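You operate a simulated robot arm through the tools that you are given. There is no shell and no other tool. Be economical: measure what you need, move in short steps, check, and stop when the job is done.

Carry out the task below with a simulated robot arm. There is one attempt and no reset: what you move stays moved.

JOB
Band the framed pallet and pull the band to 80 N.
Fine: seat the clip from the tray in its pocket, feed the band round, shut the grey lever, then pump the orange handle, and no higher.

It is judged by the outcome, as a careful person would: the job done as asked, and still so three seconds after it is handed in. It fails if anything else is knocked over, pushed out of place, dropped, spilled or broken.

ROBOT AND FRAMES
A 7-joint arm with a fingered hand, fixed in place. Base frame: the origin is at the foot of the arm, x ahead of it, y to its left, z up. Units: m, degrees, N and s.
With the tool pointing down near the work surface it reaches from about 0.1 to 0.64 m from the base axis. Its first joint turns from -69.0 to 172.0 degrees. Payload 3.2 kg.
The TCP is the grasp point between the finger pads, 0.026 m short of the fingertips. In the tool frame z runs along the fingers and y along their closing line. Largest opening 0.088 m; the body of the gripper starts 0.03 m behind the TCP. The gripper is a hand of 5 fingers: y runs from the thumb to the fingers, the wrist lies at [-0.016, -0.108, -0.172] in the tool frame.
Orientation is that of the tool frame in the base frame, as a unit quaternion [w, x, y, z]. With the fingers straight down and the wrist toward the robot, the tool's x, y and z point along [0, 1, 0], [1, 0, 0] and [0, 0, -1] of the base frame.

CONTROLS
- The arm moves only by the tool nudge_tool. Its argument "motion" is a list of rows, each a list of 6 numbers: the turn, a rotation vector about the tool's x, y, z in degrees, then the shift along the tool's x, y, z in m. In form: [[ax, ay, az, tx, ty, tz], ...]. A call has 1 to 8 rows; each row is the pose to reach, as a shift and turn from the pose commanded when the call began, along the tool's axes at that moment. Rows are played at 5 a second. More than 0.05 m and 8.6 degrees between two rows, and nothing of the call is played. Where a pose cannot be reached the arm comes as near as it can. A force on the tool above 70 N (or 10 N above the force at the start of the call, whichever is more), or a blocked arm, ends the call early, and 0.2 s more pass. In this call time passes only in rows, and 0.2 s behind the last. The reply holds the time, the measured pose of the TCP, the force on the tool along the base axes, the opening and the grip force, in the units named above and with some noise, with the torque about the TCP (base axes, N m) and any sound that the robot's microphone picked up.
- Cameras (640 x 400 px; columns grow to the right, rows downward): "scene" is fixed at [0.0508, 0.6493, 1.3955]; the picture's right is [-0.92, -0.40, 0.00], its down [-0.16, 0.38, -0.91] and it looks along [0.36, -0.84, -0.41] (base axes); focal length 346 px, centre (320, 200). "wrist" rides on the gripper at [0.067, -0.097, -0.117] in the tool frame; the picture's right is [-0.71, 0.33, -0.62], its down [-0.65, -0.65, 0.39] and it looks along [-0.28, 0.68, 0.68] (tool axes); focal length 234 px, centre (320, 200). There is no depth. A picture from a camera that has moved, and an enlarged one, comes with that camera's place and axes in the base frame and with its lens.
- get_image(camera): a new picture of that camera. It takes no simulated time.
- slide_trunk(by): slides the trunk up (or, below 0, down) by that many m; the arm rides with it, the base frame stays. It gives what a move gives, with no picture.
- curl_fingers(index, middle, ring, little, thumb_bend, thumb_turn): sets how far each is bent, from 0 (flat) to 1 (curled in); at 0.3 the hand is open as for a grip, at 0.7 the pads meet at the TCP. One left out holds its place. A second passes; each finger stops where it meets its share of the squeeze, and holds until it gets a number again. It is the only way to open and close the hand. It gives what a move gives, with no picture; readings hold the bend of each and the force on index, middle, ring, little, thumb and palm. thumb_turn goes from beside the hand (0) to across from the fingers (1), as for a grip.
- zoom(camera, box): a new picture of the part [left, top, right, bottom] of that camera's present view, enlarged. It takes no simulated time.
- close_job(): hands the job in; it is judged then, once.

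Go step by step. Nothing tells you positions but the pictures and the camera data: compare them with the known pose of the tool, close in by small moves and look again before you grip or let go. The budget is 120 turns and 76 pictures, counting those below and the enlarged ones. Unless the task says otherwise, let go and move clear before handing in, and close with one line.

The tools are called after ">>>" as name(argument=value, ...) on one line, values as JSON. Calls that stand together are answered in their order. nudge_tool: Moves the arm, as the interface text tells. Its arguments: {"type":"object","properties":{"motion":{"type":"array"}},"required":["motion"]} The other tools are called the same way: slide_trunk (by) slides the trunk up or down; curl_fingers (index, middle, ring, little, thumb_bend, thumb_turn) moves the fingers one by one; get_image (camera) takes a picture; zoom (camera, box) takes an enlarged picture of a part of a camera's view; close_job () hands the job in.

At the start:

```text
time: 0.0
position: [0.3227, -0.2159, 1.1731]
orientation: [0.0, 0.707, 0.707, 0.0]
contact_force: [1.0, 0.4, -0.5]
ft_torque: [0.01, 0.0, 0.0]
gripper_width: 0.0878
gripper_force: 0.1
shape: jaw
bend: [0.3, 0.3, 0.3, 0.3, 0.3, 0.97]
finger forces: [0.1, 0.1, 0.0, 0.1, 0.1, 0.0]
trunk travel left (down, up): [-0.675, 0.165]
```

scene: 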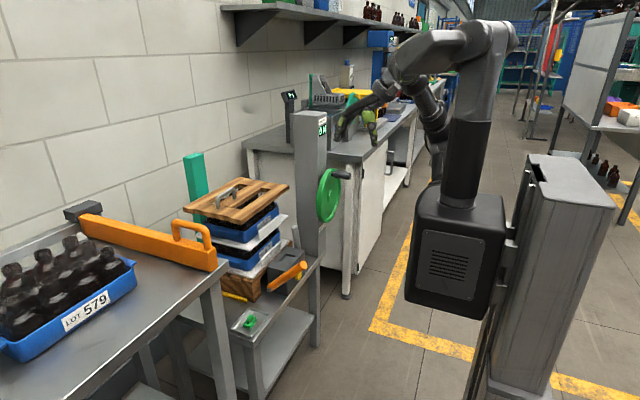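
wrist: 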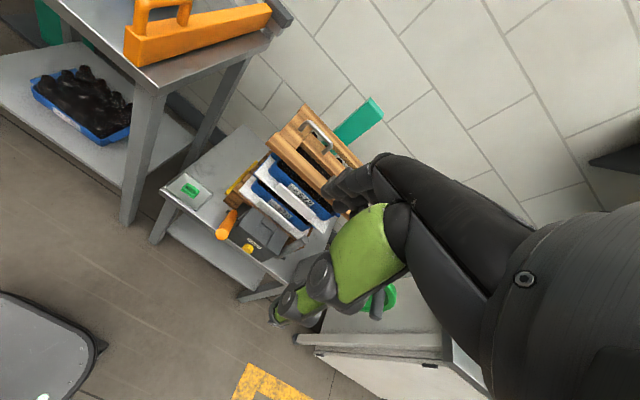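

I see a low table with the framed pallet, a tensioner with an orange handle, and a green clip on a tray. I'll look closer first.

>>> zoom(camera="scene", box=[170, 140, 350, 350])

>>> zoom(camera="wrist", box=[150, 90, 400, 300])

```text
1.90 times, centred on (260, 245) of scene
camera zoom: at [0.0508, 0.6493, 1.3955], right [-0.92, -0.4, 0.0], down [-0.16, 0.38, -0.91], along [0.36, -0.84, -0.41], focal length 660 px, centre (434, 114)
```

zoom: 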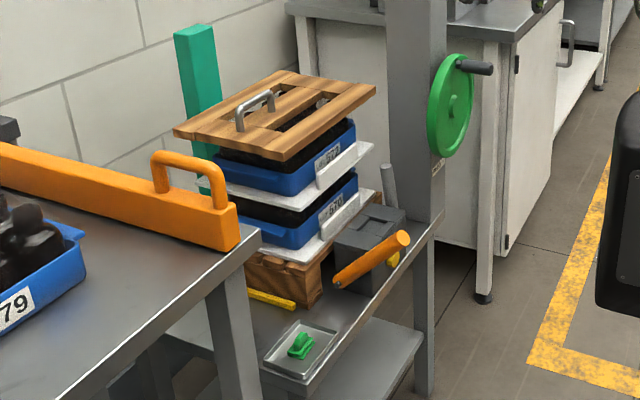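

```text
1.90 times, centred on (275, 195) of wrist
camera zoom: at [0.2268, -0.1485, 1.2894], right [0.33, -0.71, 0.62], down [-0.65, -0.65, -0.39], along [0.68, -0.28, -0.68], focal length 446 px, centre (406, 210)
```

zoom: 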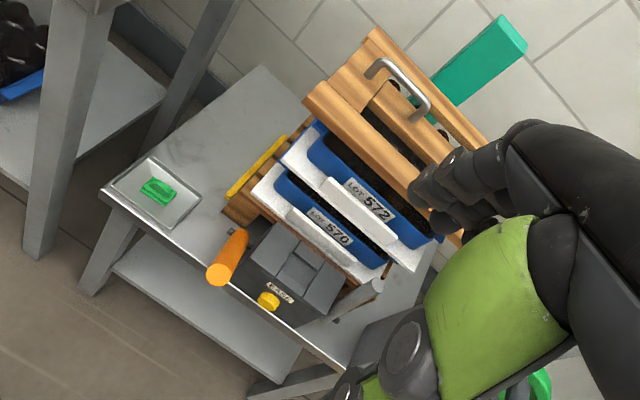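

The clip is at about (0.594, -0.047, 0.58). The orange handle runs from about (0.60, -0.19, 0.61) up towards me to (0.47, -0.19, 0.755). I'll lower the trunk part way and look again.

>>> slide_trunk(by=-0.2)

>>> get_image(camera="wrist")

>>> get_image(camera="scene")

```text
time: 2.2
position: [0.324, -0.2157, 0.9731]
orientation: [0.0, 0.707, 0.708, -0.001]
contact_force: [-0.2, 0.5, 0.5]
ft_torque: [0.03, 0.01, -0.01]
gripper_width: 0.0878
gripper_force: 0.1
shape: jaw
bend: [0.3, 0.3, 0.3, 0.3, 0.3, 0.97]
finger forces: [0.1, 0.0, 0.0, 0.1, 0.1, 0.0]
trunk travel left (down, up): [-0.475, 0.365]
```

```text
71 pictures are left
camera wrist: at [0.2268, -0.1485, 1.0895], right [0.33, -0.71, 0.62], down [-0.65, -0.65, -0.39], along [0.68, -0.28, -0.68], focal length 234 px, centre (320, 200)
```

wrist: 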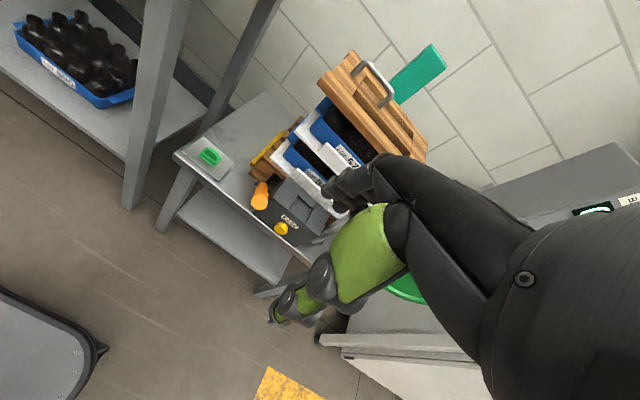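

```text
70 pictures are left
```

scene: 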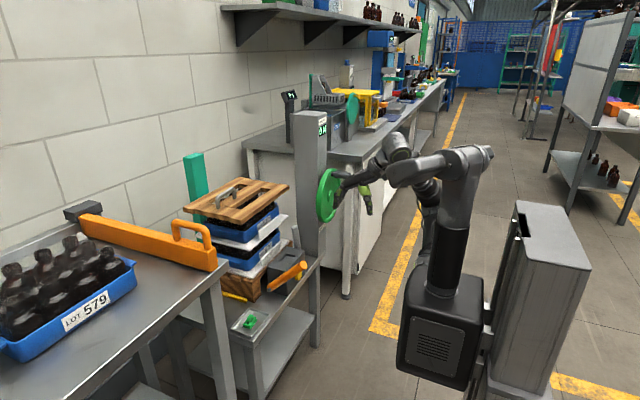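

I'll zoom in on the post display, wheel and tensioner.

>>> zoom(camera="scene", box=[270, 90, 370, 200])

>>> zoom(camera="scene", box=[215, 230, 325, 340])

>>> zoom(camera="wrist", box=[170, 110, 370, 260])

```text
3.64 times, centred on (320, 145) of scene
camera zoom: at [0.0508, 0.6493, 1.3955], right [-0.92, -0.4, 0.0], down [-0.16, 0.38, -0.91], along [0.36, -0.84, -0.41], focal length 1259 px, centre (320, 400)
```

zoom: 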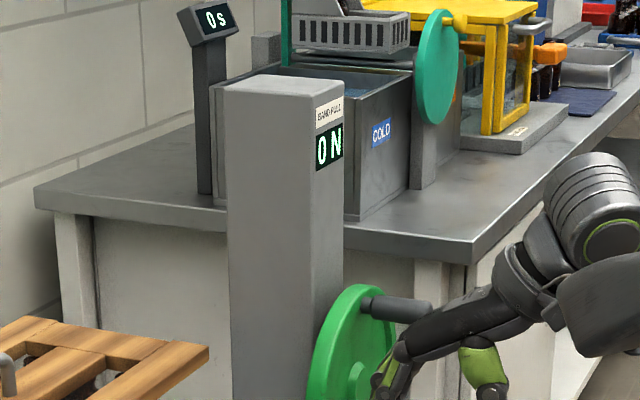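

```text
3.64 times, centred on (270, 285) of scene
camera zoom: at [0.0508, 0.6493, 1.3955], right [-0.92, -0.4, 0.0], down [-0.16, 0.38, -0.91], along [0.36, -0.84, -0.41], focal length 1259 px, centre (502, -109)
```

zoom: 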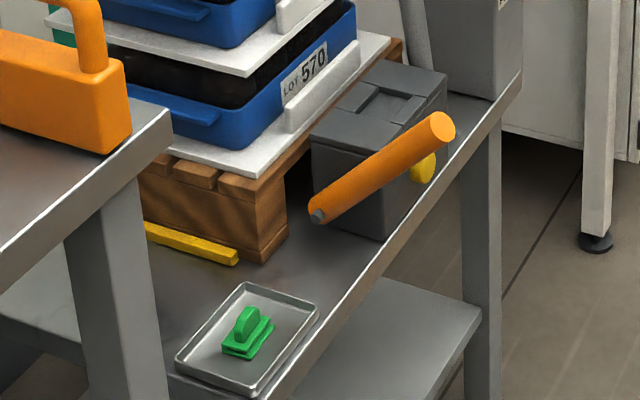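

```text
2.67 times, centred on (270, 185) of wrist
camera zoom: at [0.2268, -0.1485, 1.0895], right [0.33, -0.71, 0.62], down [-0.65, -0.65, -0.39], along [0.68, -0.28, -0.68], focal length 624 px, centre (453, 240)
```

zoom: 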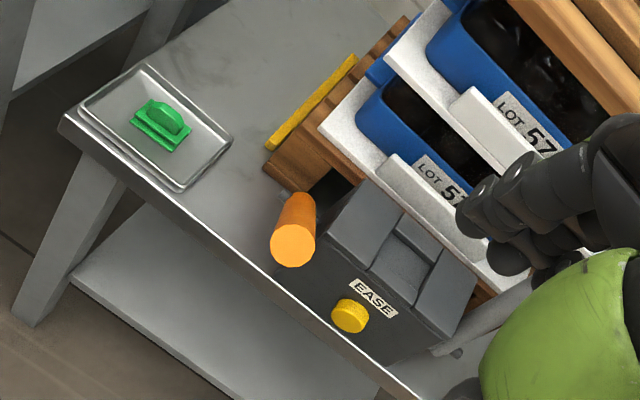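

The body's top pocket is near (0.578, -0.277, 0.69). The yellow EASE knob is on the front, and the grey lever is to the right of it. I'll move over to the clip side and then lower.

>>> nudge_tool(motion=[[0, 0, 0, 0.04, 0.02, 0], [0, 0, 0, 0.08, 0.04, 0], [0, 0, 0, 0.12, 0.06, 0], [0, 0, 0, 0.16, 0.08, 0], [0, 0, 0, 0.2, 0.1, 0]])

>>> slide_trunk(by=-0.2)

>>> get_image(camera="wrist")

>>> get_image(camera="scene")

```text
time: 3.4
position: [0.4234, -0.0141, 0.972]
orientation: [0.0, 0.707, 0.707, 0.0]
contact_force: [-0.4, 0.7, 0.3]
ft_torque: [-0.02, 0.03, 0.01]
gripper_width: 0.0877
gripper_force: 0.0
shape: jaw
bend: [0.3, 0.3, 0.3, 0.3, 0.3, 0.97]
finger forces: [0.1, 0.0, 0.0, 0.0, 0.1, 0.0]
trunk travel left (down, up): [-0.475, 0.365]
```

```text
time: 5.5
position: [0.4232, -0.0146, 0.7727]
orientation: [0.001, 0.707, 0.707, 0.001]
contact_force: [-0.3, -0.7, 0.8]
ft_torque: [-0.02, -0.02, 0.0]
gripper_width: 0.088
gripper_force: 0.1
shape: jaw
bend: [0.3, 0.3, 0.3, 0.3, 0.3, 0.97]
finger forces: [0.0, 0.0, 0.0, 0.1, 0.0, 0.0]
trunk travel left (down, up): [-0.275, 0.565]
```

```text
66 pictures are left
camera wrist: at [0.3256, 0.0521, 0.8892], right [0.33, -0.71, 0.62], down [-0.65, -0.65, -0.39], along [0.68, -0.28, -0.68], focal length 234 px, centre (320, 200)
```

wrist: 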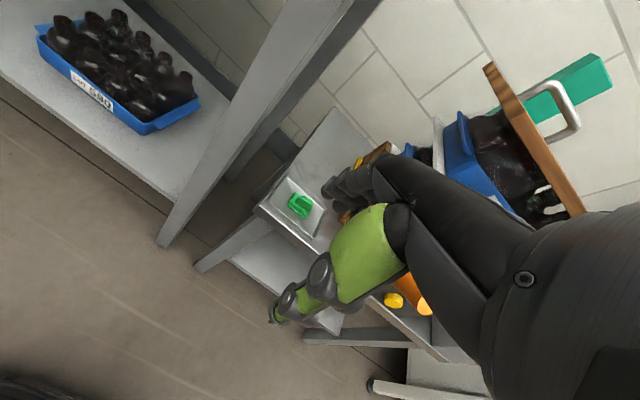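

```text
65 pictures are left
```

scene: 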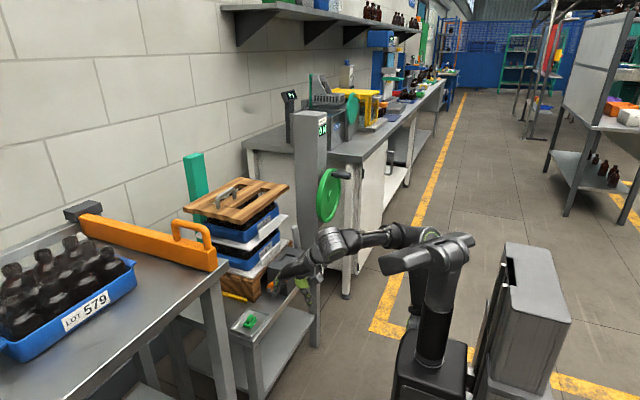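

I'll get a close look at the clip, its tray and the orientation of the fin.

>>> zoom(camera="wrist", box=[260, 170, 340, 240])

>>> zoom(camera="scene", box=[225, 295, 285, 345])

```text
5.71 times, centred on (300, 205) of wrist
camera zoom: at [0.3256, 0.0521, 0.8892], right [0.33, -0.71, 0.62], down [-0.65, -0.65, -0.39], along [0.68, -0.28, -0.68], focal length 1338 px, centre (434, 171)
```

zoom: 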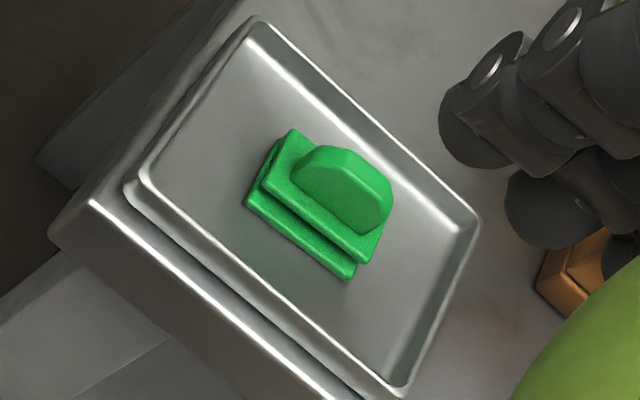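

```text
8.00 times, centred on (255, 320) of scene
camera zoom: at [0.0508, 0.6493, 1.3955], right [-0.92, -0.4, 0.0], down [-0.16, 0.38, -0.91], along [0.36, -0.84, -0.41], focal length 2770 px, centre (840, -760)
```

zoom: 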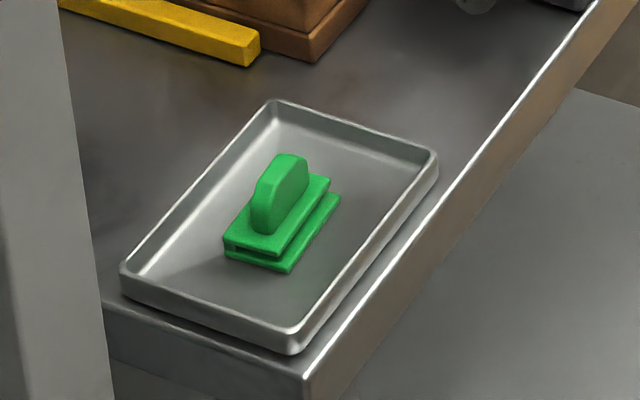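

The fin's long axis lies along y, so the hand's closing line (base x) suits it. I'll check the finger layout before approaching.

>>> curl_fingers(index=0.5, middle=0.5, ring=0.5, little=0.5, thumb_bend=0.5)

>>> zoom(camera="wrist", box=[240, 140, 440, 340])

>>> zoom(camera="scene", box=[250, 215, 360, 305])

```text
time: 6.5
position: [0.4229, -0.0142, 0.7721]
orientation: [0.0, 0.707, 0.708, 0.0]
contact_force: [-0.2, -0.4, 0.3]
ft_torque: [0.02, -0.01, -0.02]
gripper_width: 0.0461
gripper_force: 0.0
shape: fingers
bend: [0.5, 0.5, 0.5, 0.5, 0.5, 0.97]
finger forces: [0.0, 0.0, 0.0, 0.0, 0.0, 0.0]
trunk travel left (down, up): [-0.275, 0.565]
```

```text
2.00 times, centred on (340, 240) of wrist
camera zoom: at [0.3256, 0.0521, 0.8892], right [0.33, -0.71, 0.62], down [-0.65, -0.65, -0.39], along [0.68, -0.28, -0.68], focal length 468 px, centre (280, 120)
```

zoom: 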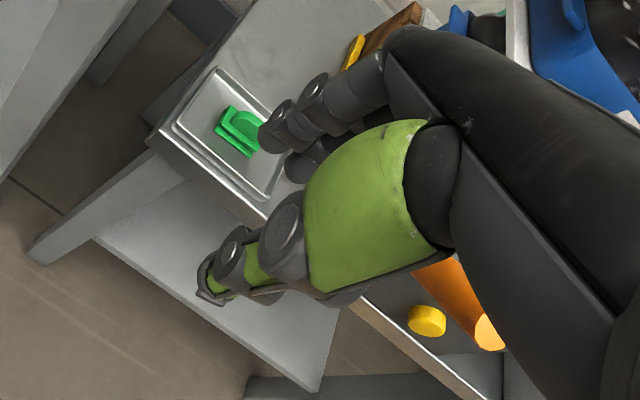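

```text
4.44 times, centred on (305, 260) of scene
camera zoom: at [0.0508, 0.6493, 1.3955], right [-0.92, -0.4, 0.0], down [-0.16, 0.38, -0.91], along [0.36, -0.84, -0.41], focal length 1539 px, centre (387, -67)
```

zoom: 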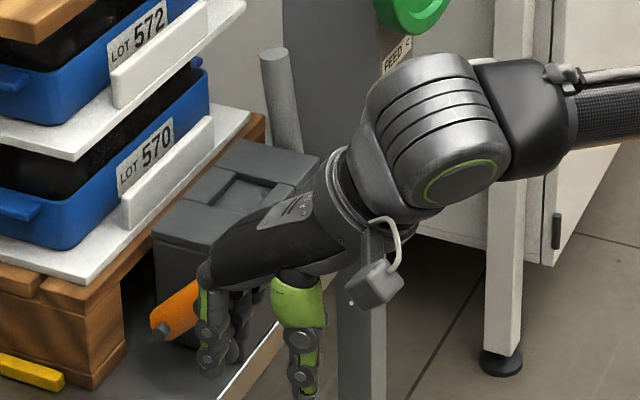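

The index and middle fingers with the thumb straddle the TCP. I'll fold ring and little out of the way and move above the clip.

>>> curl_fingers(ring=1.0, little=1.0)

>>> nudge_tool(motion=[[0, 0, 0, -0.008, 0.04, 0], [0, 0, 0, -0.016, 0.08, 0], [0, 0, 0, -0.024, 0.12, 0.02], [0, 0, 0, -0.033, 0.15, 0.04]])

>>> zoom(camera="wrist", box=[200, 120, 440, 340])

>>> zoom(camera="scene", box=[200, 220, 340, 350])

```text
time: 7.5
position: [0.4232, -0.015, 0.7731]
orientation: [0.0, 0.707, 0.707, 0.0]
contact_force: [1.3, -0.9, -0.6]
ft_torque: [-0.01, -0.03, 0.0]
gripper_width: 0.0463
gripper_force: 0.1
shape: fingers
bend: [0.5, 0.5, 1.0, 1.0, 0.5, 0.97]
finger forces: [0.1, 0.1, 0.1, 0.1, 0.0, 0.0]
trunk travel left (down, up): [-0.275, 0.565]
```

```text
time: 8.5
position: [0.5739, -0.0482, 0.7318]
orientation: [0.001, 0.707, 0.707, 0.0]
contact_force: [0.1, 0.6, -0.2]
ft_torque: [0.01, 0.01, -0.04]
gripper_width: 0.0461
gripper_force: 0.0
shape: fingers
bend: [0.5, 0.5, 1.0, 1.0, 0.5, 0.97]
finger forces: [0.0, 0.0, 0.0, 0.0, 0.0, 0.0]
trunk travel left (down, up): [-0.275, 0.565]
```

```text
1.82 times, centred on (320, 230) of wrist
camera zoom: at [0.4766, 0.0187, 0.8489], right [0.33, -0.71, 0.62], down [-0.65, -0.65, -0.39], along [0.68, -0.28, -0.68], focal length 426 px, centre (320, 146)
```

zoom: 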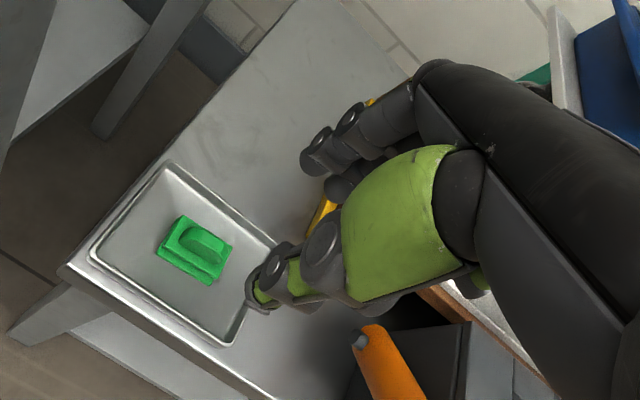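

```text
3.08 times, centred on (270, 285) of scene
camera zoom: at [0.0508, 0.6493, 1.3955], right [-0.92, -0.4, 0.0], down [-0.16, 0.38, -0.91], along [0.36, -0.84, -0.41], focal length 1066 px, centre (474, -62)
```

zoom: 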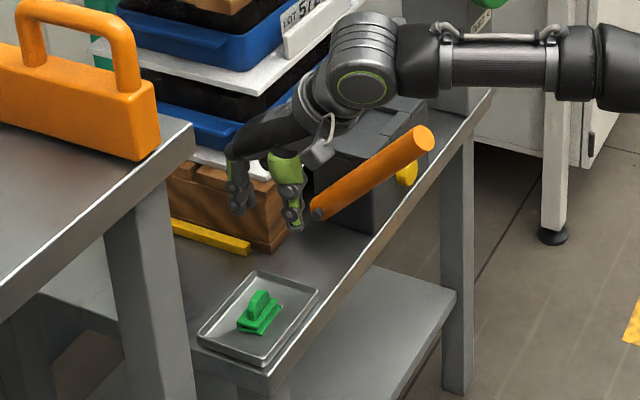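

My estimate holds, with the fin at (0.596, -0.047, 0.59). I'll line up and come down in stages.

>>> nudge_tool(motion=[[0, 0, 0, 0.001, 0.022, 0.03], [0, 0, 0, 0.001, 0.022, 0.06], [0, 0, 0, 0.001, 0.022, 0.09]])

>>> zoom(camera="wrist", box=[220, 160, 380, 300])

>>> zoom(camera="scene", box=[210, 260, 310, 350])

```text
time: 9.3
position: [0.5953, -0.0461, 0.6437]
orientation: [0.0, 0.708, 0.707, 0.001]
contact_force: [0.2, -0.6, -0.3]
ft_torque: [-0.01, 0.02, 0.01]
gripper_width: 0.0458
gripper_force: 0.1
shape: fingers
bend: [0.5, 0.5, 1.0, 1.0, 0.5, 0.97]
finger forces: [0.0, 0.0, 0.1, 0.0, 0.0, 0.1]
trunk travel left (down, up): [-0.275, 0.565]
```

```text
2.86 times, centred on (300, 230) of wrist
camera zoom: at [0.4981, 0.0201, 0.7598], right [0.33, -0.71, 0.62], down [-0.65, -0.65, -0.39], along [0.68, -0.28, -0.68], focal length 669 px, centre (377, 114)
```

zoom: 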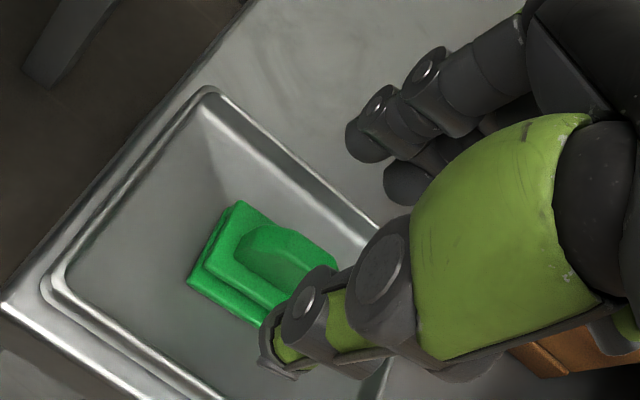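

```text
4.44 times, centred on (260, 305) of scene
camera zoom: at [0.0508, 0.6493, 1.3955], right [-0.92, -0.4, 0.0], down [-0.16, 0.38, -0.91], along [0.36, -0.84, -0.41], focal length 1539 px, centre (587, -267)
```

zoom: 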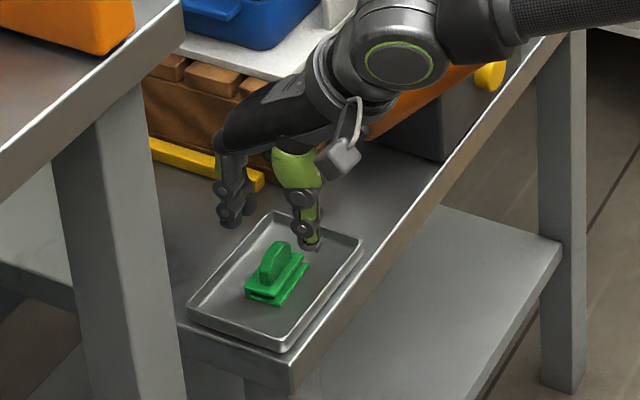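

The fingers straddle the fin well. I'll come down a little more, then close gently.

>>> nudge_tool(motion=[[0, 0, 0, 0, 0.001, 0.018], [0, 0, 0, 0, 0.001, 0.035]])

>>> zoom(camera="wrist", box=[220, 160, 380, 300])

>>> zoom(camera="scene", box=[220, 285, 290, 345])

```text
time: 9.9
position: [0.5952, -0.0475, 0.6097]
orientation: [0.0, 0.707, 0.707, -0.001]
contact_force: [0.7, -0.7, -0.6]
ft_torque: [0.0, -0.02, -0.02]
gripper_width: 0.0458
gripper_force: 0.0
shape: fingers
bend: [0.5, 0.5, 1.0, 1.0, 0.5, 0.97]
finger forces: [0.1, 0.0, 0.1, 0.1, 0.1, 0.0]
trunk travel left (down, up): [-0.275, 0.565]
```

```text
2.86 times, centred on (300, 230) of wrist
camera zoom: at [0.4987, 0.0195, 0.7247], right [0.33, -0.71, 0.62], down [-0.65, -0.65, -0.39], along [0.68, -0.28, -0.68], focal length 669 px, centre (377, 114)
```

zoom: 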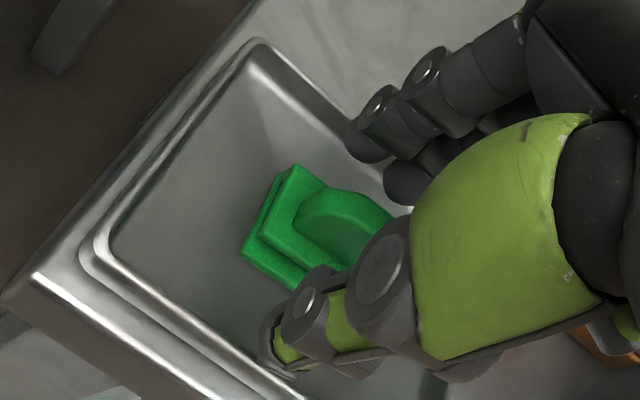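

```text
6.67 times, centred on (255, 315) of scene
camera zoom: at [0.0508, 0.6493, 1.3955], right [-0.92, -0.4, 0.0], down [-0.16, 0.38, -0.91], along [0.36, -0.84, -0.41], focal length 2309 px, centre (753, -567)
```

zoom: 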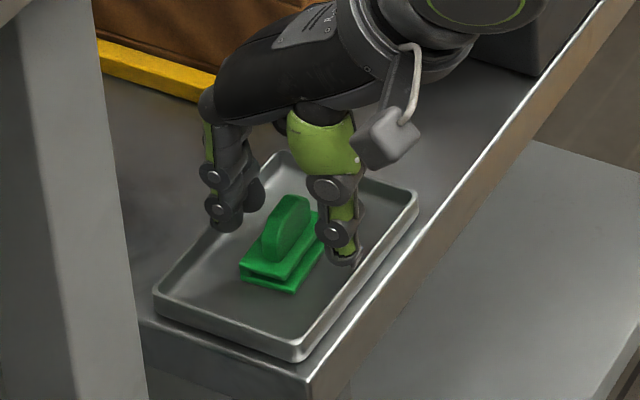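

The fin sits between the thumb and the index and middle fingers. I'll close in steps.

>>> curl_fingers(index=0.62, middle=0.62, thumb_bend=0.62)

>>> zoom(camera="scene", box=[220, 285, 290, 345])

```text
time: 10.9
position: [0.5947, -0.0476, 0.6084]
orientation: [0.0, 0.708, 0.707, 0.0]
contact_force: [-0.6, 0.7, 0.5]
ft_torque: [-0.04, 0.01, 0.05]
gripper_width: 0.0202
gripper_force: 0.1
shape: fingers
bend: [0.62, 0.62, 1.0, 1.0, 0.62, 0.97]
finger forces: [0.1, 0.1, 0.0, 0.0, 0.1, 0.0]
trunk travel left (down, up): [-0.275, 0.565]
```

```text
6.67 times, centred on (255, 315) of scene
camera zoom: at [0.0508, 0.6493, 1.3955], right [-0.92, -0.4, 0.0], down [-0.16, 0.38, -0.91], along [0.36, -0.84, -0.41], focal length 2309 px, centre (753, -567)
```

zoom: 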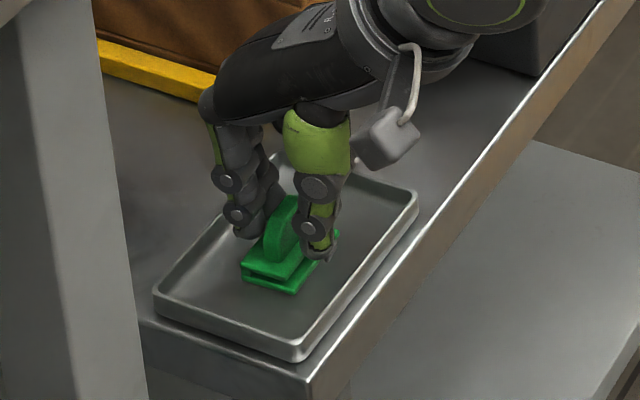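

It is nicely aligned, so I'll close fully.

>>> curl_fingers(index=0.74, middle=0.74, thumb_bend=0.74)

>>> zoom(camera="scene", box=[220, 285, 290, 345])

```text
time: 11.9
position: [0.595, -0.0477, 0.6079]
orientation: [0.0, 0.707, 0.707, 0.0]
contact_force: [-0.7, 0.3, 0.8]
ft_torque: [0.03, -0.01, 0.0]
gripper_width: 0.0073
gripper_force: 8.6
shape: fingers
bend: [0.73, 0.73, 1.0, 1.0, 0.67, 0.96]
finger forces: [6.0, 2.6, 0.0, 0.0, 8.8, 0.0]
trunk travel left (down, up): [-0.275, 0.565]
```

```text
6.67 times, centred on (255, 315) of scene
camera zoom: at [0.0508, 0.6493, 1.3955], right [-0.92, -0.4, 0.0], down [-0.16, 0.38, -0.91], along [0.36, -0.84, -0.41], focal length 2309 px, centre (753, -567)
```

zoom: 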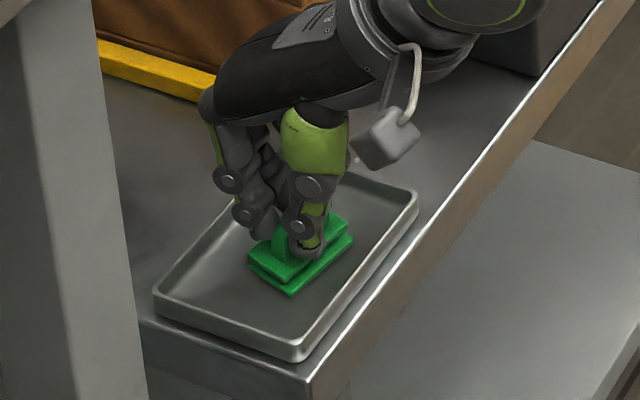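

It's gripped. I'll lift straight up and check.

>>> nudge_tool(motion=[[0, 0, 0, 0, 0, -0.02], [0, 0, 0, 0, 0, -0.05], [0, 0, 0, 0, 0, -0.09], [0, 0, 0, 0, 0, -0.13], [0, 0, 0, 0, 0, -0.17]])

>>> zoom(camera="scene", box=[210, 200, 330, 310])

>>> zoom(camera="wrist", box=[240, 160, 400, 300])

```text
time: 13.1
position: [0.5943, -0.0461, 0.7779]
orientation: [0.0, 0.707, 0.707, 0.0]
contact_force: [0.5, 0.5, -0.6]
ft_torque: [-0.01, -0.02, -0.01]
gripper_width: 0.0075
gripper_force: 8.6
shape: fingers
bend: [0.73, 0.73, 1.0, 1.0, 0.67, 0.96]
finger forces: [5.8, 2.7, 0.1, 0.1, 8.6, 0.0]
trunk travel left (down, up): [-0.275, 0.565]
```

```text
3.64 times, centred on (270, 255) of scene
camera zoom: at [0.0508, 0.6493, 1.3955], right [-0.92, -0.4, 0.0], down [-0.16, 0.38, -0.91], along [0.36, -0.84, -0.41], focal length 1259 px, centre (502, 0)
```

zoom: 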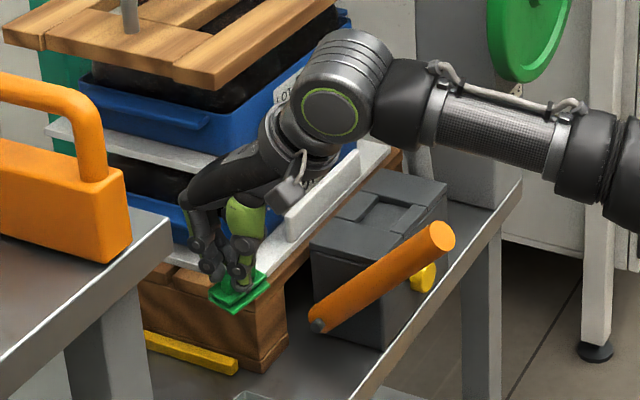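

```text
2.86 times, centred on (320, 230) of wrist
camera zoom: at [0.4983, 0.0199, 0.8941], right [0.33, -0.71, 0.62], down [-0.65, -0.65, -0.39], along [0.68, -0.28, -0.68], focal length 669 px, centre (320, 114)
```

zoom: 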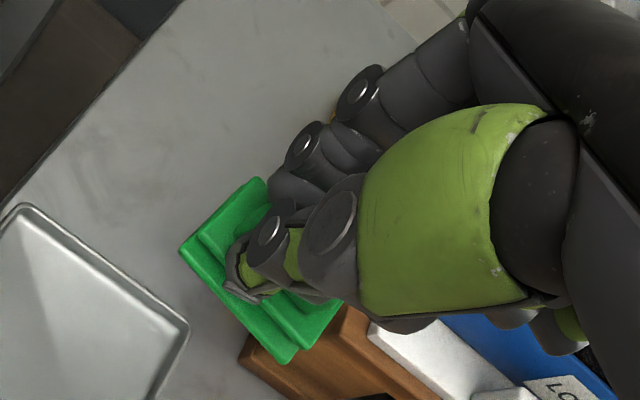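

The clip is held upright and level. I'll rise and shift toward the tensioner for a good view of the pocket.

>>> nudge_tool(motion=[[0, 0, 0, 0, -0.02, -0.04], [0, 0, 0, 0, -0.04, -0.08], [0, 0, 0, -0.01, -0.06, -0.12], [0, 0, 0, -0.05, -0.08, -0.14], [0, 0, 0, -0.09, -0.1, -0.15], [0, 0, 0, -0.13, -0.11, -0.16], [0, 0, 0, -0.17, -0.12, -0.17]])

>>> zoom(camera="wrist", box=[210, 190, 350, 330])

>>> zoom(camera="scene", box=[260, 230, 330, 300])

```text
time: 14.7
position: [0.4727, -0.2172, 0.9397]
orientation: [0.0, 0.706, 0.708, 0.0]
contact_force: [0.0, 0.1, -0.3]
ft_torque: [-0.02, 0.02, -0.01]
gripper_width: 0.007
gripper_force: 8.4
shape: fingers
bend: [0.73, 0.73, 1.0, 1.0, 0.67, 0.96]
finger forces: [5.5, 2.7, 0.0, 0.0, 8.1, 0.0]
out of reach, approached as far as the arm can: row 3, 7
trunk travel left (down, up): [-0.275, 0.565]
```

```text
2.86 times, centred on (280, 260) of wrist
camera zoom: at [0.3761, -0.1491, 1.0565], right [0.33, -0.71, 0.62], down [-0.65, -0.65, -0.39], along [0.68, -0.28, -0.68], focal length 669 px, centre (434, 29)
```

zoom: 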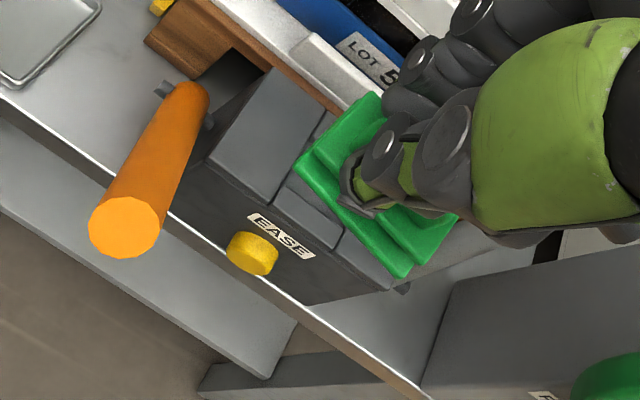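

```text
5.71 times, centred on (295, 265) of scene
camera zoom: at [0.0508, 0.6493, 1.3955], right [-0.92, -0.4, 0.0], down [-0.16, 0.38, -0.91], along [0.36, -0.84, -0.41], focal length 1979 px, centre (463, -171)
```

zoom: 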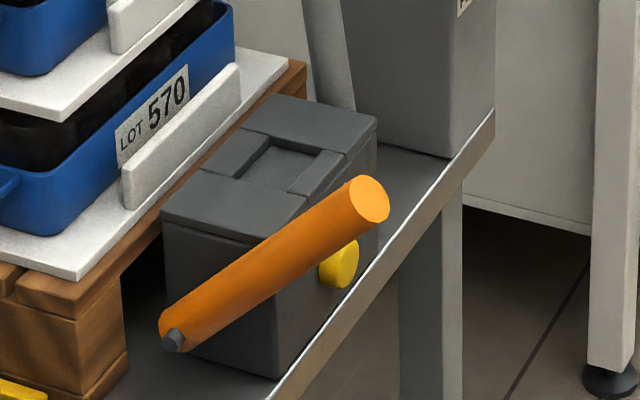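

The scene view shows the pocket clearly. I need a second unobstructed view, so I'll back off a little.

>>> nudge_tool(motion=[[0, 0, 0, 0, -0.04, 0], [0, 0, 0, 0, -0.08, 0], [0, 0, 0, -0.02, -0.12, 0]])

>>> zoom(camera="wrist", box=[240, 180, 340, 270])

```text
time: 15.5
position: [0.3517, -0.2341, 0.9405]
orientation: [0.001, 0.706, 0.708, 0.0]
contact_force: [0.3, 0.6, -0.6]
ft_torque: [-0.04, -0.02, 0.02]
gripper_width: 0.0068
gripper_force: 7.5
shape: fingers
bend: [0.73, 0.73, 1.0, 1.0, 0.67, 0.96]
finger forces: [5.1, 2.4, 0.0, 0.0, 7.6, 0.1]
out of reach, approached as far as the arm can: row 1
trunk travel left (down, up): [-0.275, 0.565]
```

```text
4.44 times, centred on (290, 225) of wrist
camera zoom: at [0.2541, -0.1673, 1.0581], right [0.33, -0.71, 0.63], down [-0.65, -0.65, -0.39], along [0.68, -0.28, -0.68], focal length 1041 px, centre (453, 89)
```

zoom: 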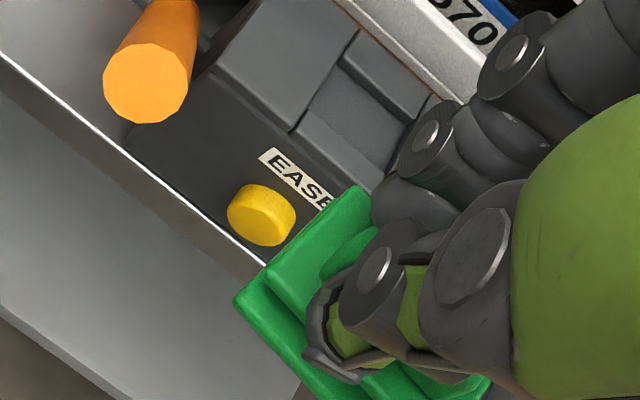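

I'll raise the trunk slightly to bring the pocket out from behind the fingers.

>>> slide_trunk(by=0.1)

>>> zoom(camera="wrist", box=[240, 180, 320, 250])

```text
time: 16.9
position: [0.3512, -0.236, 1.0406]
orientation: [0.0, 0.707, 0.707, 0.0]
contact_force: [0.2, -0.1, 0.0]
ft_torque: [0.02, 0.0, 0.01]
gripper_width: 0.007
gripper_force: 8.5
shape: fingers
bend: [0.73, 0.73, 1.0, 1.0, 0.67, 0.96]
finger forces: [5.2, 2.4, 0.0, 0.0, 7.8, 0.0]
trunk travel left (down, up): [-0.375, 0.465]
```

```text
5.71 times, centred on (280, 215) of wrist
camera zoom: at [0.2546, -0.1687, 1.158], right [0.33, -0.71, 0.62], down [-0.65, -0.65, -0.39], along [0.68, -0.28, -0.68], focal length 1338 px, centre (549, 114)
```

zoom: 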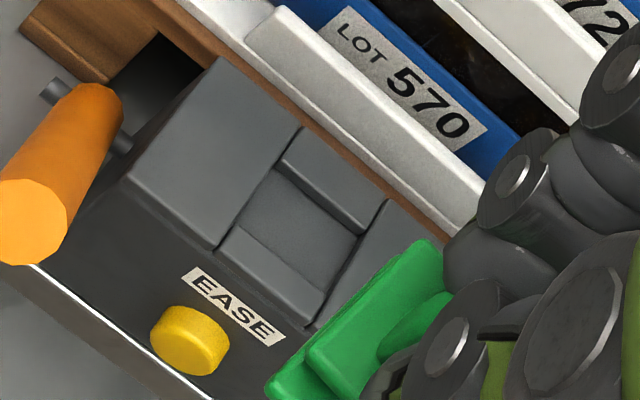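

The pocket is about (0.583, -0.285), with its rim at z≈0.68. The tray ledge behind it is at x≈0.65, so I'll watch knuckle clearance there. I'll lower and approach from the front in stages.

>>> slide_trunk(by=-0.21)

>>> nudge_tool(motion=[[0, 0, 0, -0.02, 0.04, 0], [0, 0, 0, -0.045, 0.08, 0], [0, 0, 0, -0.045, 0.12, 0], [0, 0, 0, -0.045, 0.16, 0], [0, 0, 0, -0.045, 0.19, 0]])

>>> zoom(camera="scene", box=[220, 180, 330, 290])

>>> zoom(camera="wrist", box=[220, 150, 400, 320])

```text
time: 19.1
position: [0.3512, -0.2348, 0.8317]
orientation: [0.0, 0.707, 0.707, 0.0]
contact_force: [0.2, 0.3, 0.1]
ft_torque: [0.01, 0.0, 0.0]
gripper_width: 0.0069
gripper_force: 7.8
shape: fingers
bend: [0.73, 0.73, 1.0, 1.0, 0.67, 0.96]
finger forces: [5.2, 2.4, 0.0, 0.0, 7.7, 0.0]
trunk travel left (down, up): [-0.165, 0.675]
```

```text
time: 20.3
position: [0.4959, -0.2847, 0.7981]
orientation: [0.002, 0.708, 0.706, 0.001]
contact_force: [-0.7, 0.7, 0.3]
ft_torque: [-0.04, 0.04, -0.01]
gripper_width: 0.0071
gripper_force: 6.7
shape: fingers
bend: [0.73, 0.73, 1.0, 1.0, 0.67, 0.96]
finger forces: [5.1, 2.4, 0.0, 0.0, 7.5, 0.0]
out of reach, approached as far as the arm can: row 3, 4, 5
trunk travel left (down, up): [-0.165, 0.675]
```

```text
3.64 times, centred on (275, 235) of scene
camera zoom: at [0.0508, 0.6493, 1.3955], right [-0.92, -0.4, 0.0], down [-0.16, 0.38, -0.91], along [0.36, -0.84, -0.41], focal length 1259 px, centre (484, 73)
```

zoom: 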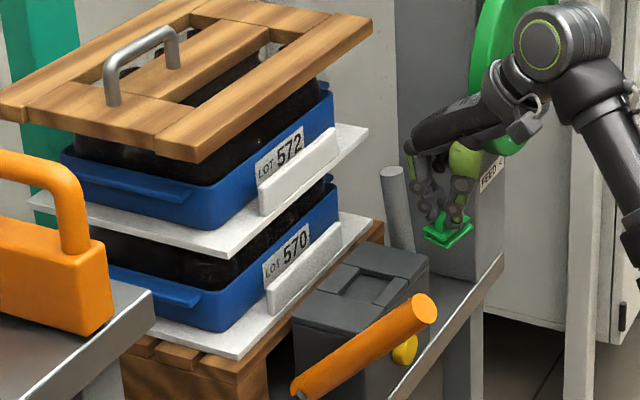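

```text
2.35 times, centred on (310, 235) of wrist
camera zoom: at [0.3987, -0.217, 0.914], right [0.33, -0.71, 0.63], down [-0.65, -0.65, -0.39], along [0.68, -0.28, -0.68], focal length 551 px, centre (344, 118)
```

zoom: 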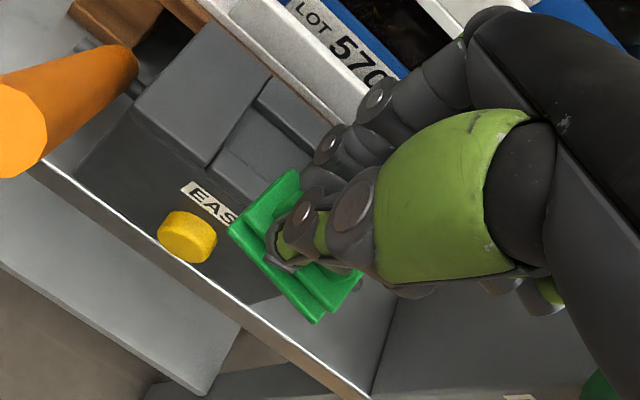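

The arm ran short of reach with the trunk this low. I'll back off, raise the trunk, then extend with the arm lower relative to it.

>>> nudge_tool(motion=[[0, 0, 0, 0.02, -0.04, 0], [0, 0, 0, 0.04, -0.08, 0]])

>>> slide_trunk(by=0.22)

>>> nudge_tool(motion=[[0, 0, 0, 0, 0, 0.04], [0, 0, 0, 0, 0, 0.08], [0, 0, 0, 0, 0, 0.12], [0, 0, 0, 0, 0, 0.16], [0, 0, 0, 0, 0, 0.19]])

```text
time: 20.9
position: [0.4132, -0.2437, 0.7996]
orientation: [0.002, 0.707, 0.707, 0.0]
contact_force: [-1.0, 0.2, -0.4]
ft_torque: [0.05, 0.0, -0.02]
gripper_width: 0.0067
gripper_force: 7.6
shape: fingers
bend: [0.73, 0.73, 1.0, 1.0, 0.67, 0.96]
finger forces: [5.0, 2.3, 0.1, 0.0, 7.3, 0.1]
trunk travel left (down, up): [-0.165, 0.675]
```

```text
time: 23.2
position: [0.4167, -0.2446, 1.0192]
orientation: [-0.001, 0.707, 0.707, 0.001]
contact_force: [0.2, 0.5, -0.2]
ft_torque: [-0.01, 0.01, 0.01]
gripper_width: 0.0069
gripper_force: 7.9
shape: fingers
bend: [0.73, 0.73, 1.0, 1.0, 0.67, 0.96]
finger forces: [5.0, 2.3, 0.1, 0.0, 7.4, 0.1]
trunk travel left (down, up): [-0.385, 0.455]
```

```text
time: 24.4
position: [0.4489, -0.279, 0.8311]
orientation: [-0.001, 0.707, 0.707, -0.001]
contact_force: [-0.1, -0.4, -0.7]
ft_torque: [0.0, 0.02, 0.02]
gripper_width: 0.0065
gripper_force: 7.3
shape: fingers
bend: [0.73, 0.73, 1.0, 1.0, 0.67, 0.96]
finger forces: [4.9, 2.3, 0.0, 0.0, 7.3, 0.0]
out of reach, approached as far as the arm can: row 2, 3, 4, 5
trunk travel left (down, up): [-0.385, 0.455]
```

The arm drifted sideways, so I'll look at its configuration.

>>> get_image(camera="scene")

```text
44 pictures are left
```

scene: 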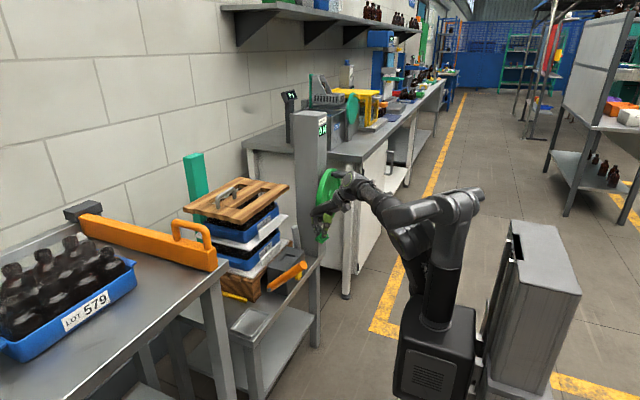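

I'll test small moves to learn what the arm can reach here.

>>> nudge_tool(motion=[[0, 0, 0, 0, 0.03, 0.02], [0, 0, 0, 0, 0.06, 0.02]])

```text
time: 25.1
position: [0.5092, -0.2793, 0.8107]
orientation: [0.0, 0.708, 0.706, 0.0]
contact_force: [0.2, 0.0, 0.6]
ft_torque: [0.0, 0.02, 0.02]
gripper_width: 0.0068
gripper_force: 7.1
shape: fingers
bend: [0.73, 0.73, 1.0, 1.0, 0.67, 0.96]
finger forces: [5.0, 2.2, 0.1, 0.0, 7.4, 0.0]
trunk travel left (down, up): [-0.385, 0.455]
```

Good, it reaches now. The earlier limit came from the arm being folded too close. I'll advance further and check clearance to the tray ledges.

>>> nudge_tool(motion=[[0, 0, 0, -0.001, 0.025, 0.01], [0, 0, 0, -0.002, 0.05, 0.02]])

>>> zoom(camera="scene", box=[230, 180, 330, 290])

>>> get_image(camera="wrist")

```text
time: 25.6
position: [0.5596, -0.2815, 0.7913]
orientation: [0.0, 0.707, 0.707, 0.0]
contact_force: [0.2, 0.1, 0.3]
ft_torque: [0.02, 0.01, -0.03]
gripper_width: 0.0064
gripper_force: 7.6
shape: fingers
bend: [0.73, 0.73, 1.0, 1.0, 0.67, 0.96]
finger forces: [5.0, 2.3, 0.0, 0.0, 7.2, 0.1]
trunk travel left (down, up): [-0.385, 0.455]
```

```text
3.64 times, centred on (280, 235) of scene
camera zoom: at [0.0508, 0.6493, 1.3955], right [-0.92, -0.4, 0.0], down [-0.16, 0.38, -0.91], along [0.36, -0.84, -0.41], focal length 1259 px, centre (466, 73)
```

zoom: 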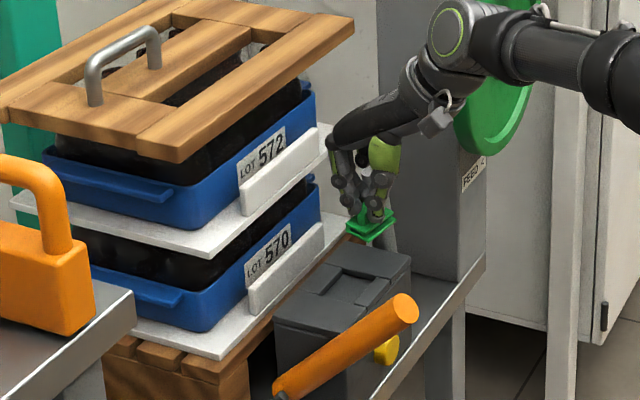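

```text
42 pictures are left
camera wrist: at [0.4618, -0.2149, 0.9075], right [0.33, -0.71, 0.62], down [-0.65, -0.65, -0.39], along [0.68, -0.28, -0.68], focal length 234 px, centre (320, 200)
```

wrist: 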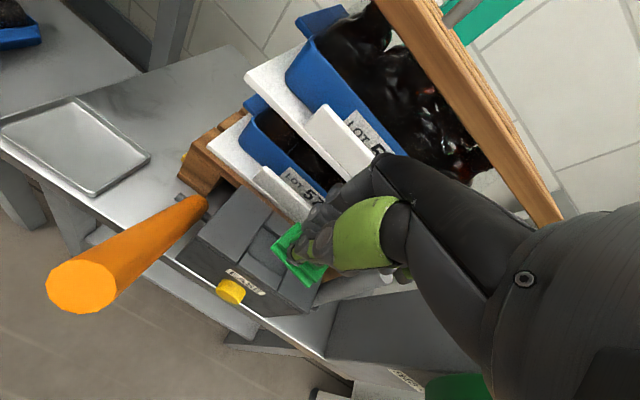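

The tray ledge face is at x≈0.654 and my knuckles reach only about 0.025 beyond the TCP, so there is room. I'll move above the pocket.

>>> nudge_tool(motion=[[0, 0, 0, 0, 0.015, 0.02], [0, 0, 0, 0, 0.029, 0.038]])

>>> zoom(camera="scene", box=[260, 220, 320, 280])

>>> zoom(camera="wrist", box=[220, 170, 360, 310])

```text
time: 26.2
position: [0.5867, -0.2817, 0.7531]
orientation: [0.0, 0.708, 0.707, -0.001]
contact_force: [0.2, 0.2, 0.3]
ft_torque: [0.02, -0.01, 0.02]
gripper_width: 0.0063
gripper_force: 8.1
shape: fingers
bend: [0.73, 0.73, 1.0, 1.0, 0.67, 0.96]
finger forces: [4.9, 2.3, 0.0, 0.1, 7.4, 0.0]
trunk travel left (down, up): [-0.385, 0.455]
```

```text
6.67 times, centred on (290, 250) of scene
camera zoom: at [0.0508, 0.6493, 1.3955], right [-0.92, -0.4, 0.0], down [-0.16, 0.38, -0.91], along [0.36, -0.84, -0.41], focal length 2309 px, centre (520, -133)
```

zoom: 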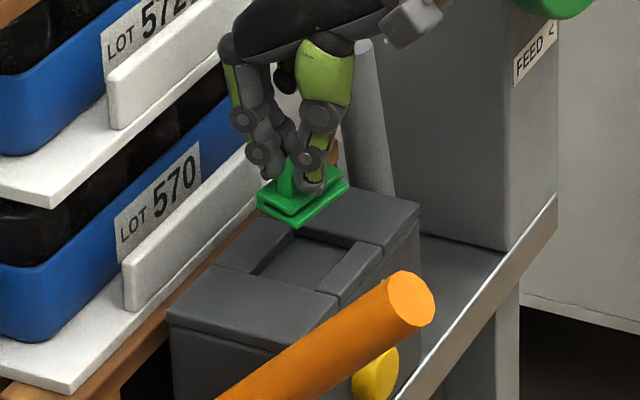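

```text
2.86 times, centred on (290, 240) of wrist
camera zoom: at [0.4905, -0.215, 0.8689], right [0.33, -0.71, 0.62], down [-0.65, -0.65, -0.39], along [0.68, -0.28, -0.68], focal length 669 px, centre (406, 86)
```

zoom: 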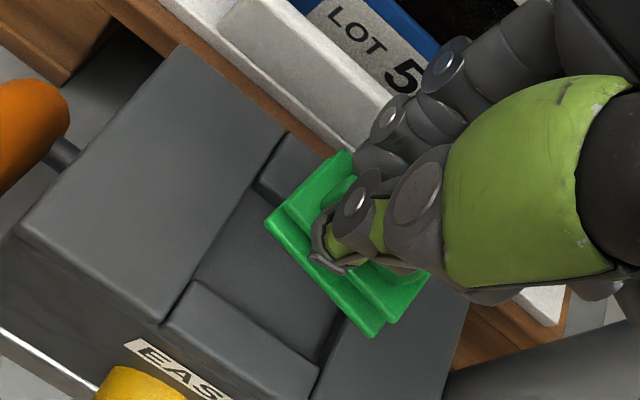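

The clip is yawed about 10° clockwise in the grip, compared with the pocket edges. I'll turn the tool counter-clockwise to align it.

>>> nudge_tool(motion=[[0, 0, -5, 0, 0, 0], [0, 0, -10, 0, 0, 0]])

>>> zoom(camera="scene", box=[260, 220, 320, 280])

>>> zoom(camera="wrist", box=[220, 170, 360, 310])

```text
time: 26.9
position: [0.5865, -0.2813, 0.753]
orientation: [0.0, 0.643, 0.766, 0.0]
contact_force: [0.4, -0.6, -0.1]
ft_torque: [0.0, 0.01, -0.01]
gripper_width: 0.0063
gripper_force: 7.2
shape: fingers
bend: [0.73, 0.73, 1.0, 1.0, 0.67, 0.96]
finger forces: [5.0, 2.3, 0.1, 0.1, 7.3, 0.0]
trunk travel left (down, up): [-0.385, 0.455]
```

```text
6.67 times, centred on (290, 250) of scene
camera zoom: at [0.0508, 0.6493, 1.3955], right [-0.92, -0.4, 0.0], down [-0.16, 0.38, -0.91], along [0.36, -0.84, -0.41], focal length 2309 px, centre (520, -133)
```

zoom: 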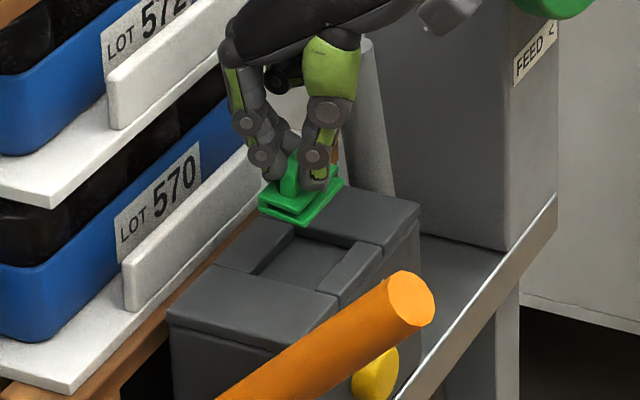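

```text
2.86 times, centred on (290, 240) of wrist
camera zoom: at [0.48, -0.2327, 0.8693], right [0.45, -0.64, 0.62], down [-0.53, -0.75, -0.39], along [0.72, -0.16, -0.68], focal length 669 px, centre (406, 86)
```

zoom: 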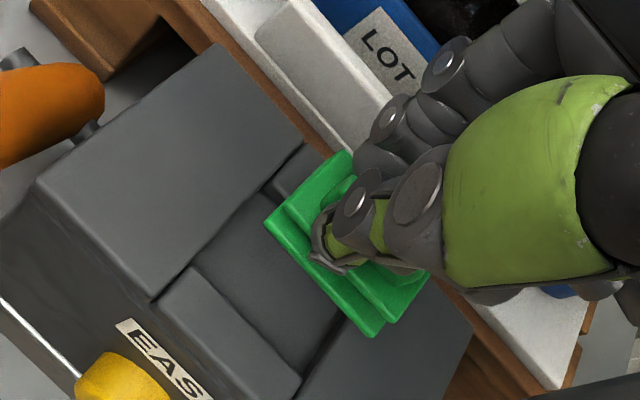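

Now the yaw matches and clip and pocket centres agree within about 3 mm. I'll descend to just above the rim.

>>> nudge_tool(motion=[[0, 0, 0, 0, 0.002, 0.015], [0, 0, 0, 0, 0.002, 0.028]])

>>> zoom(camera="scene", box=[265, 230, 315, 275])

>>> zoom(camera="wrist", box=[240, 180, 340, 270])

```text
time: 27.4
position: [0.5877, -0.2819, 0.7261]
orientation: [0.0, 0.643, 0.766, 0.0]
contact_force: [0.4, 0.3, 0.3]
ft_torque: [0.03, 0.01, 0.02]
gripper_width: 0.0064
gripper_force: 7.6
shape: fingers
bend: [0.73, 0.73, 1.0, 1.0, 0.67, 0.96]
finger forces: [5.0, 2.4, 0.0, 0.0, 7.2, 0.0]
trunk travel left (down, up): [-0.385, 0.455]
```

```text
8.89 times, centred on (290, 252) of scene
camera zoom: at [0.0508, 0.6493, 1.3955], right [-0.92, -0.4, 0.0], down [-0.16, 0.38, -0.91], along [0.36, -0.84, -0.41], focal length 3078 px, centre (587, -267)
```

zoom: 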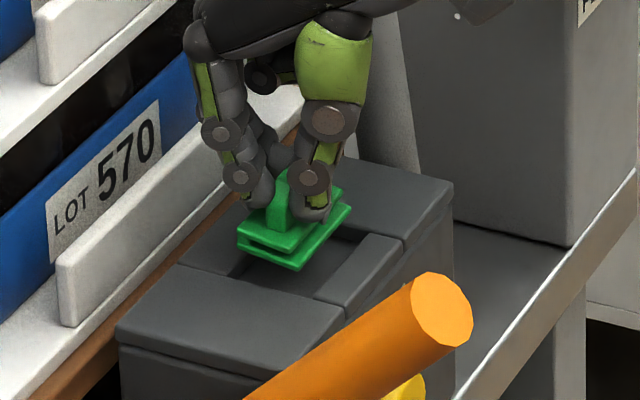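

```text
4.44 times, centred on (290, 225) of wrist
camera zoom: at [0.482, -0.2327, 0.8416], right [0.45, -0.64, 0.62], down [-0.53, -0.75, -0.39], along [0.72, -0.16, -0.68], focal length 1041 px, centre (453, 89)
```

zoom: 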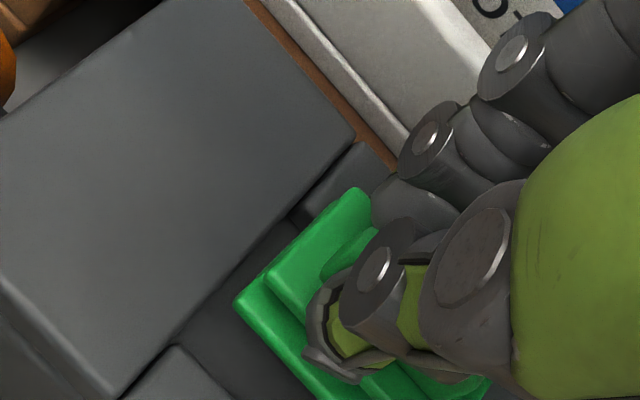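

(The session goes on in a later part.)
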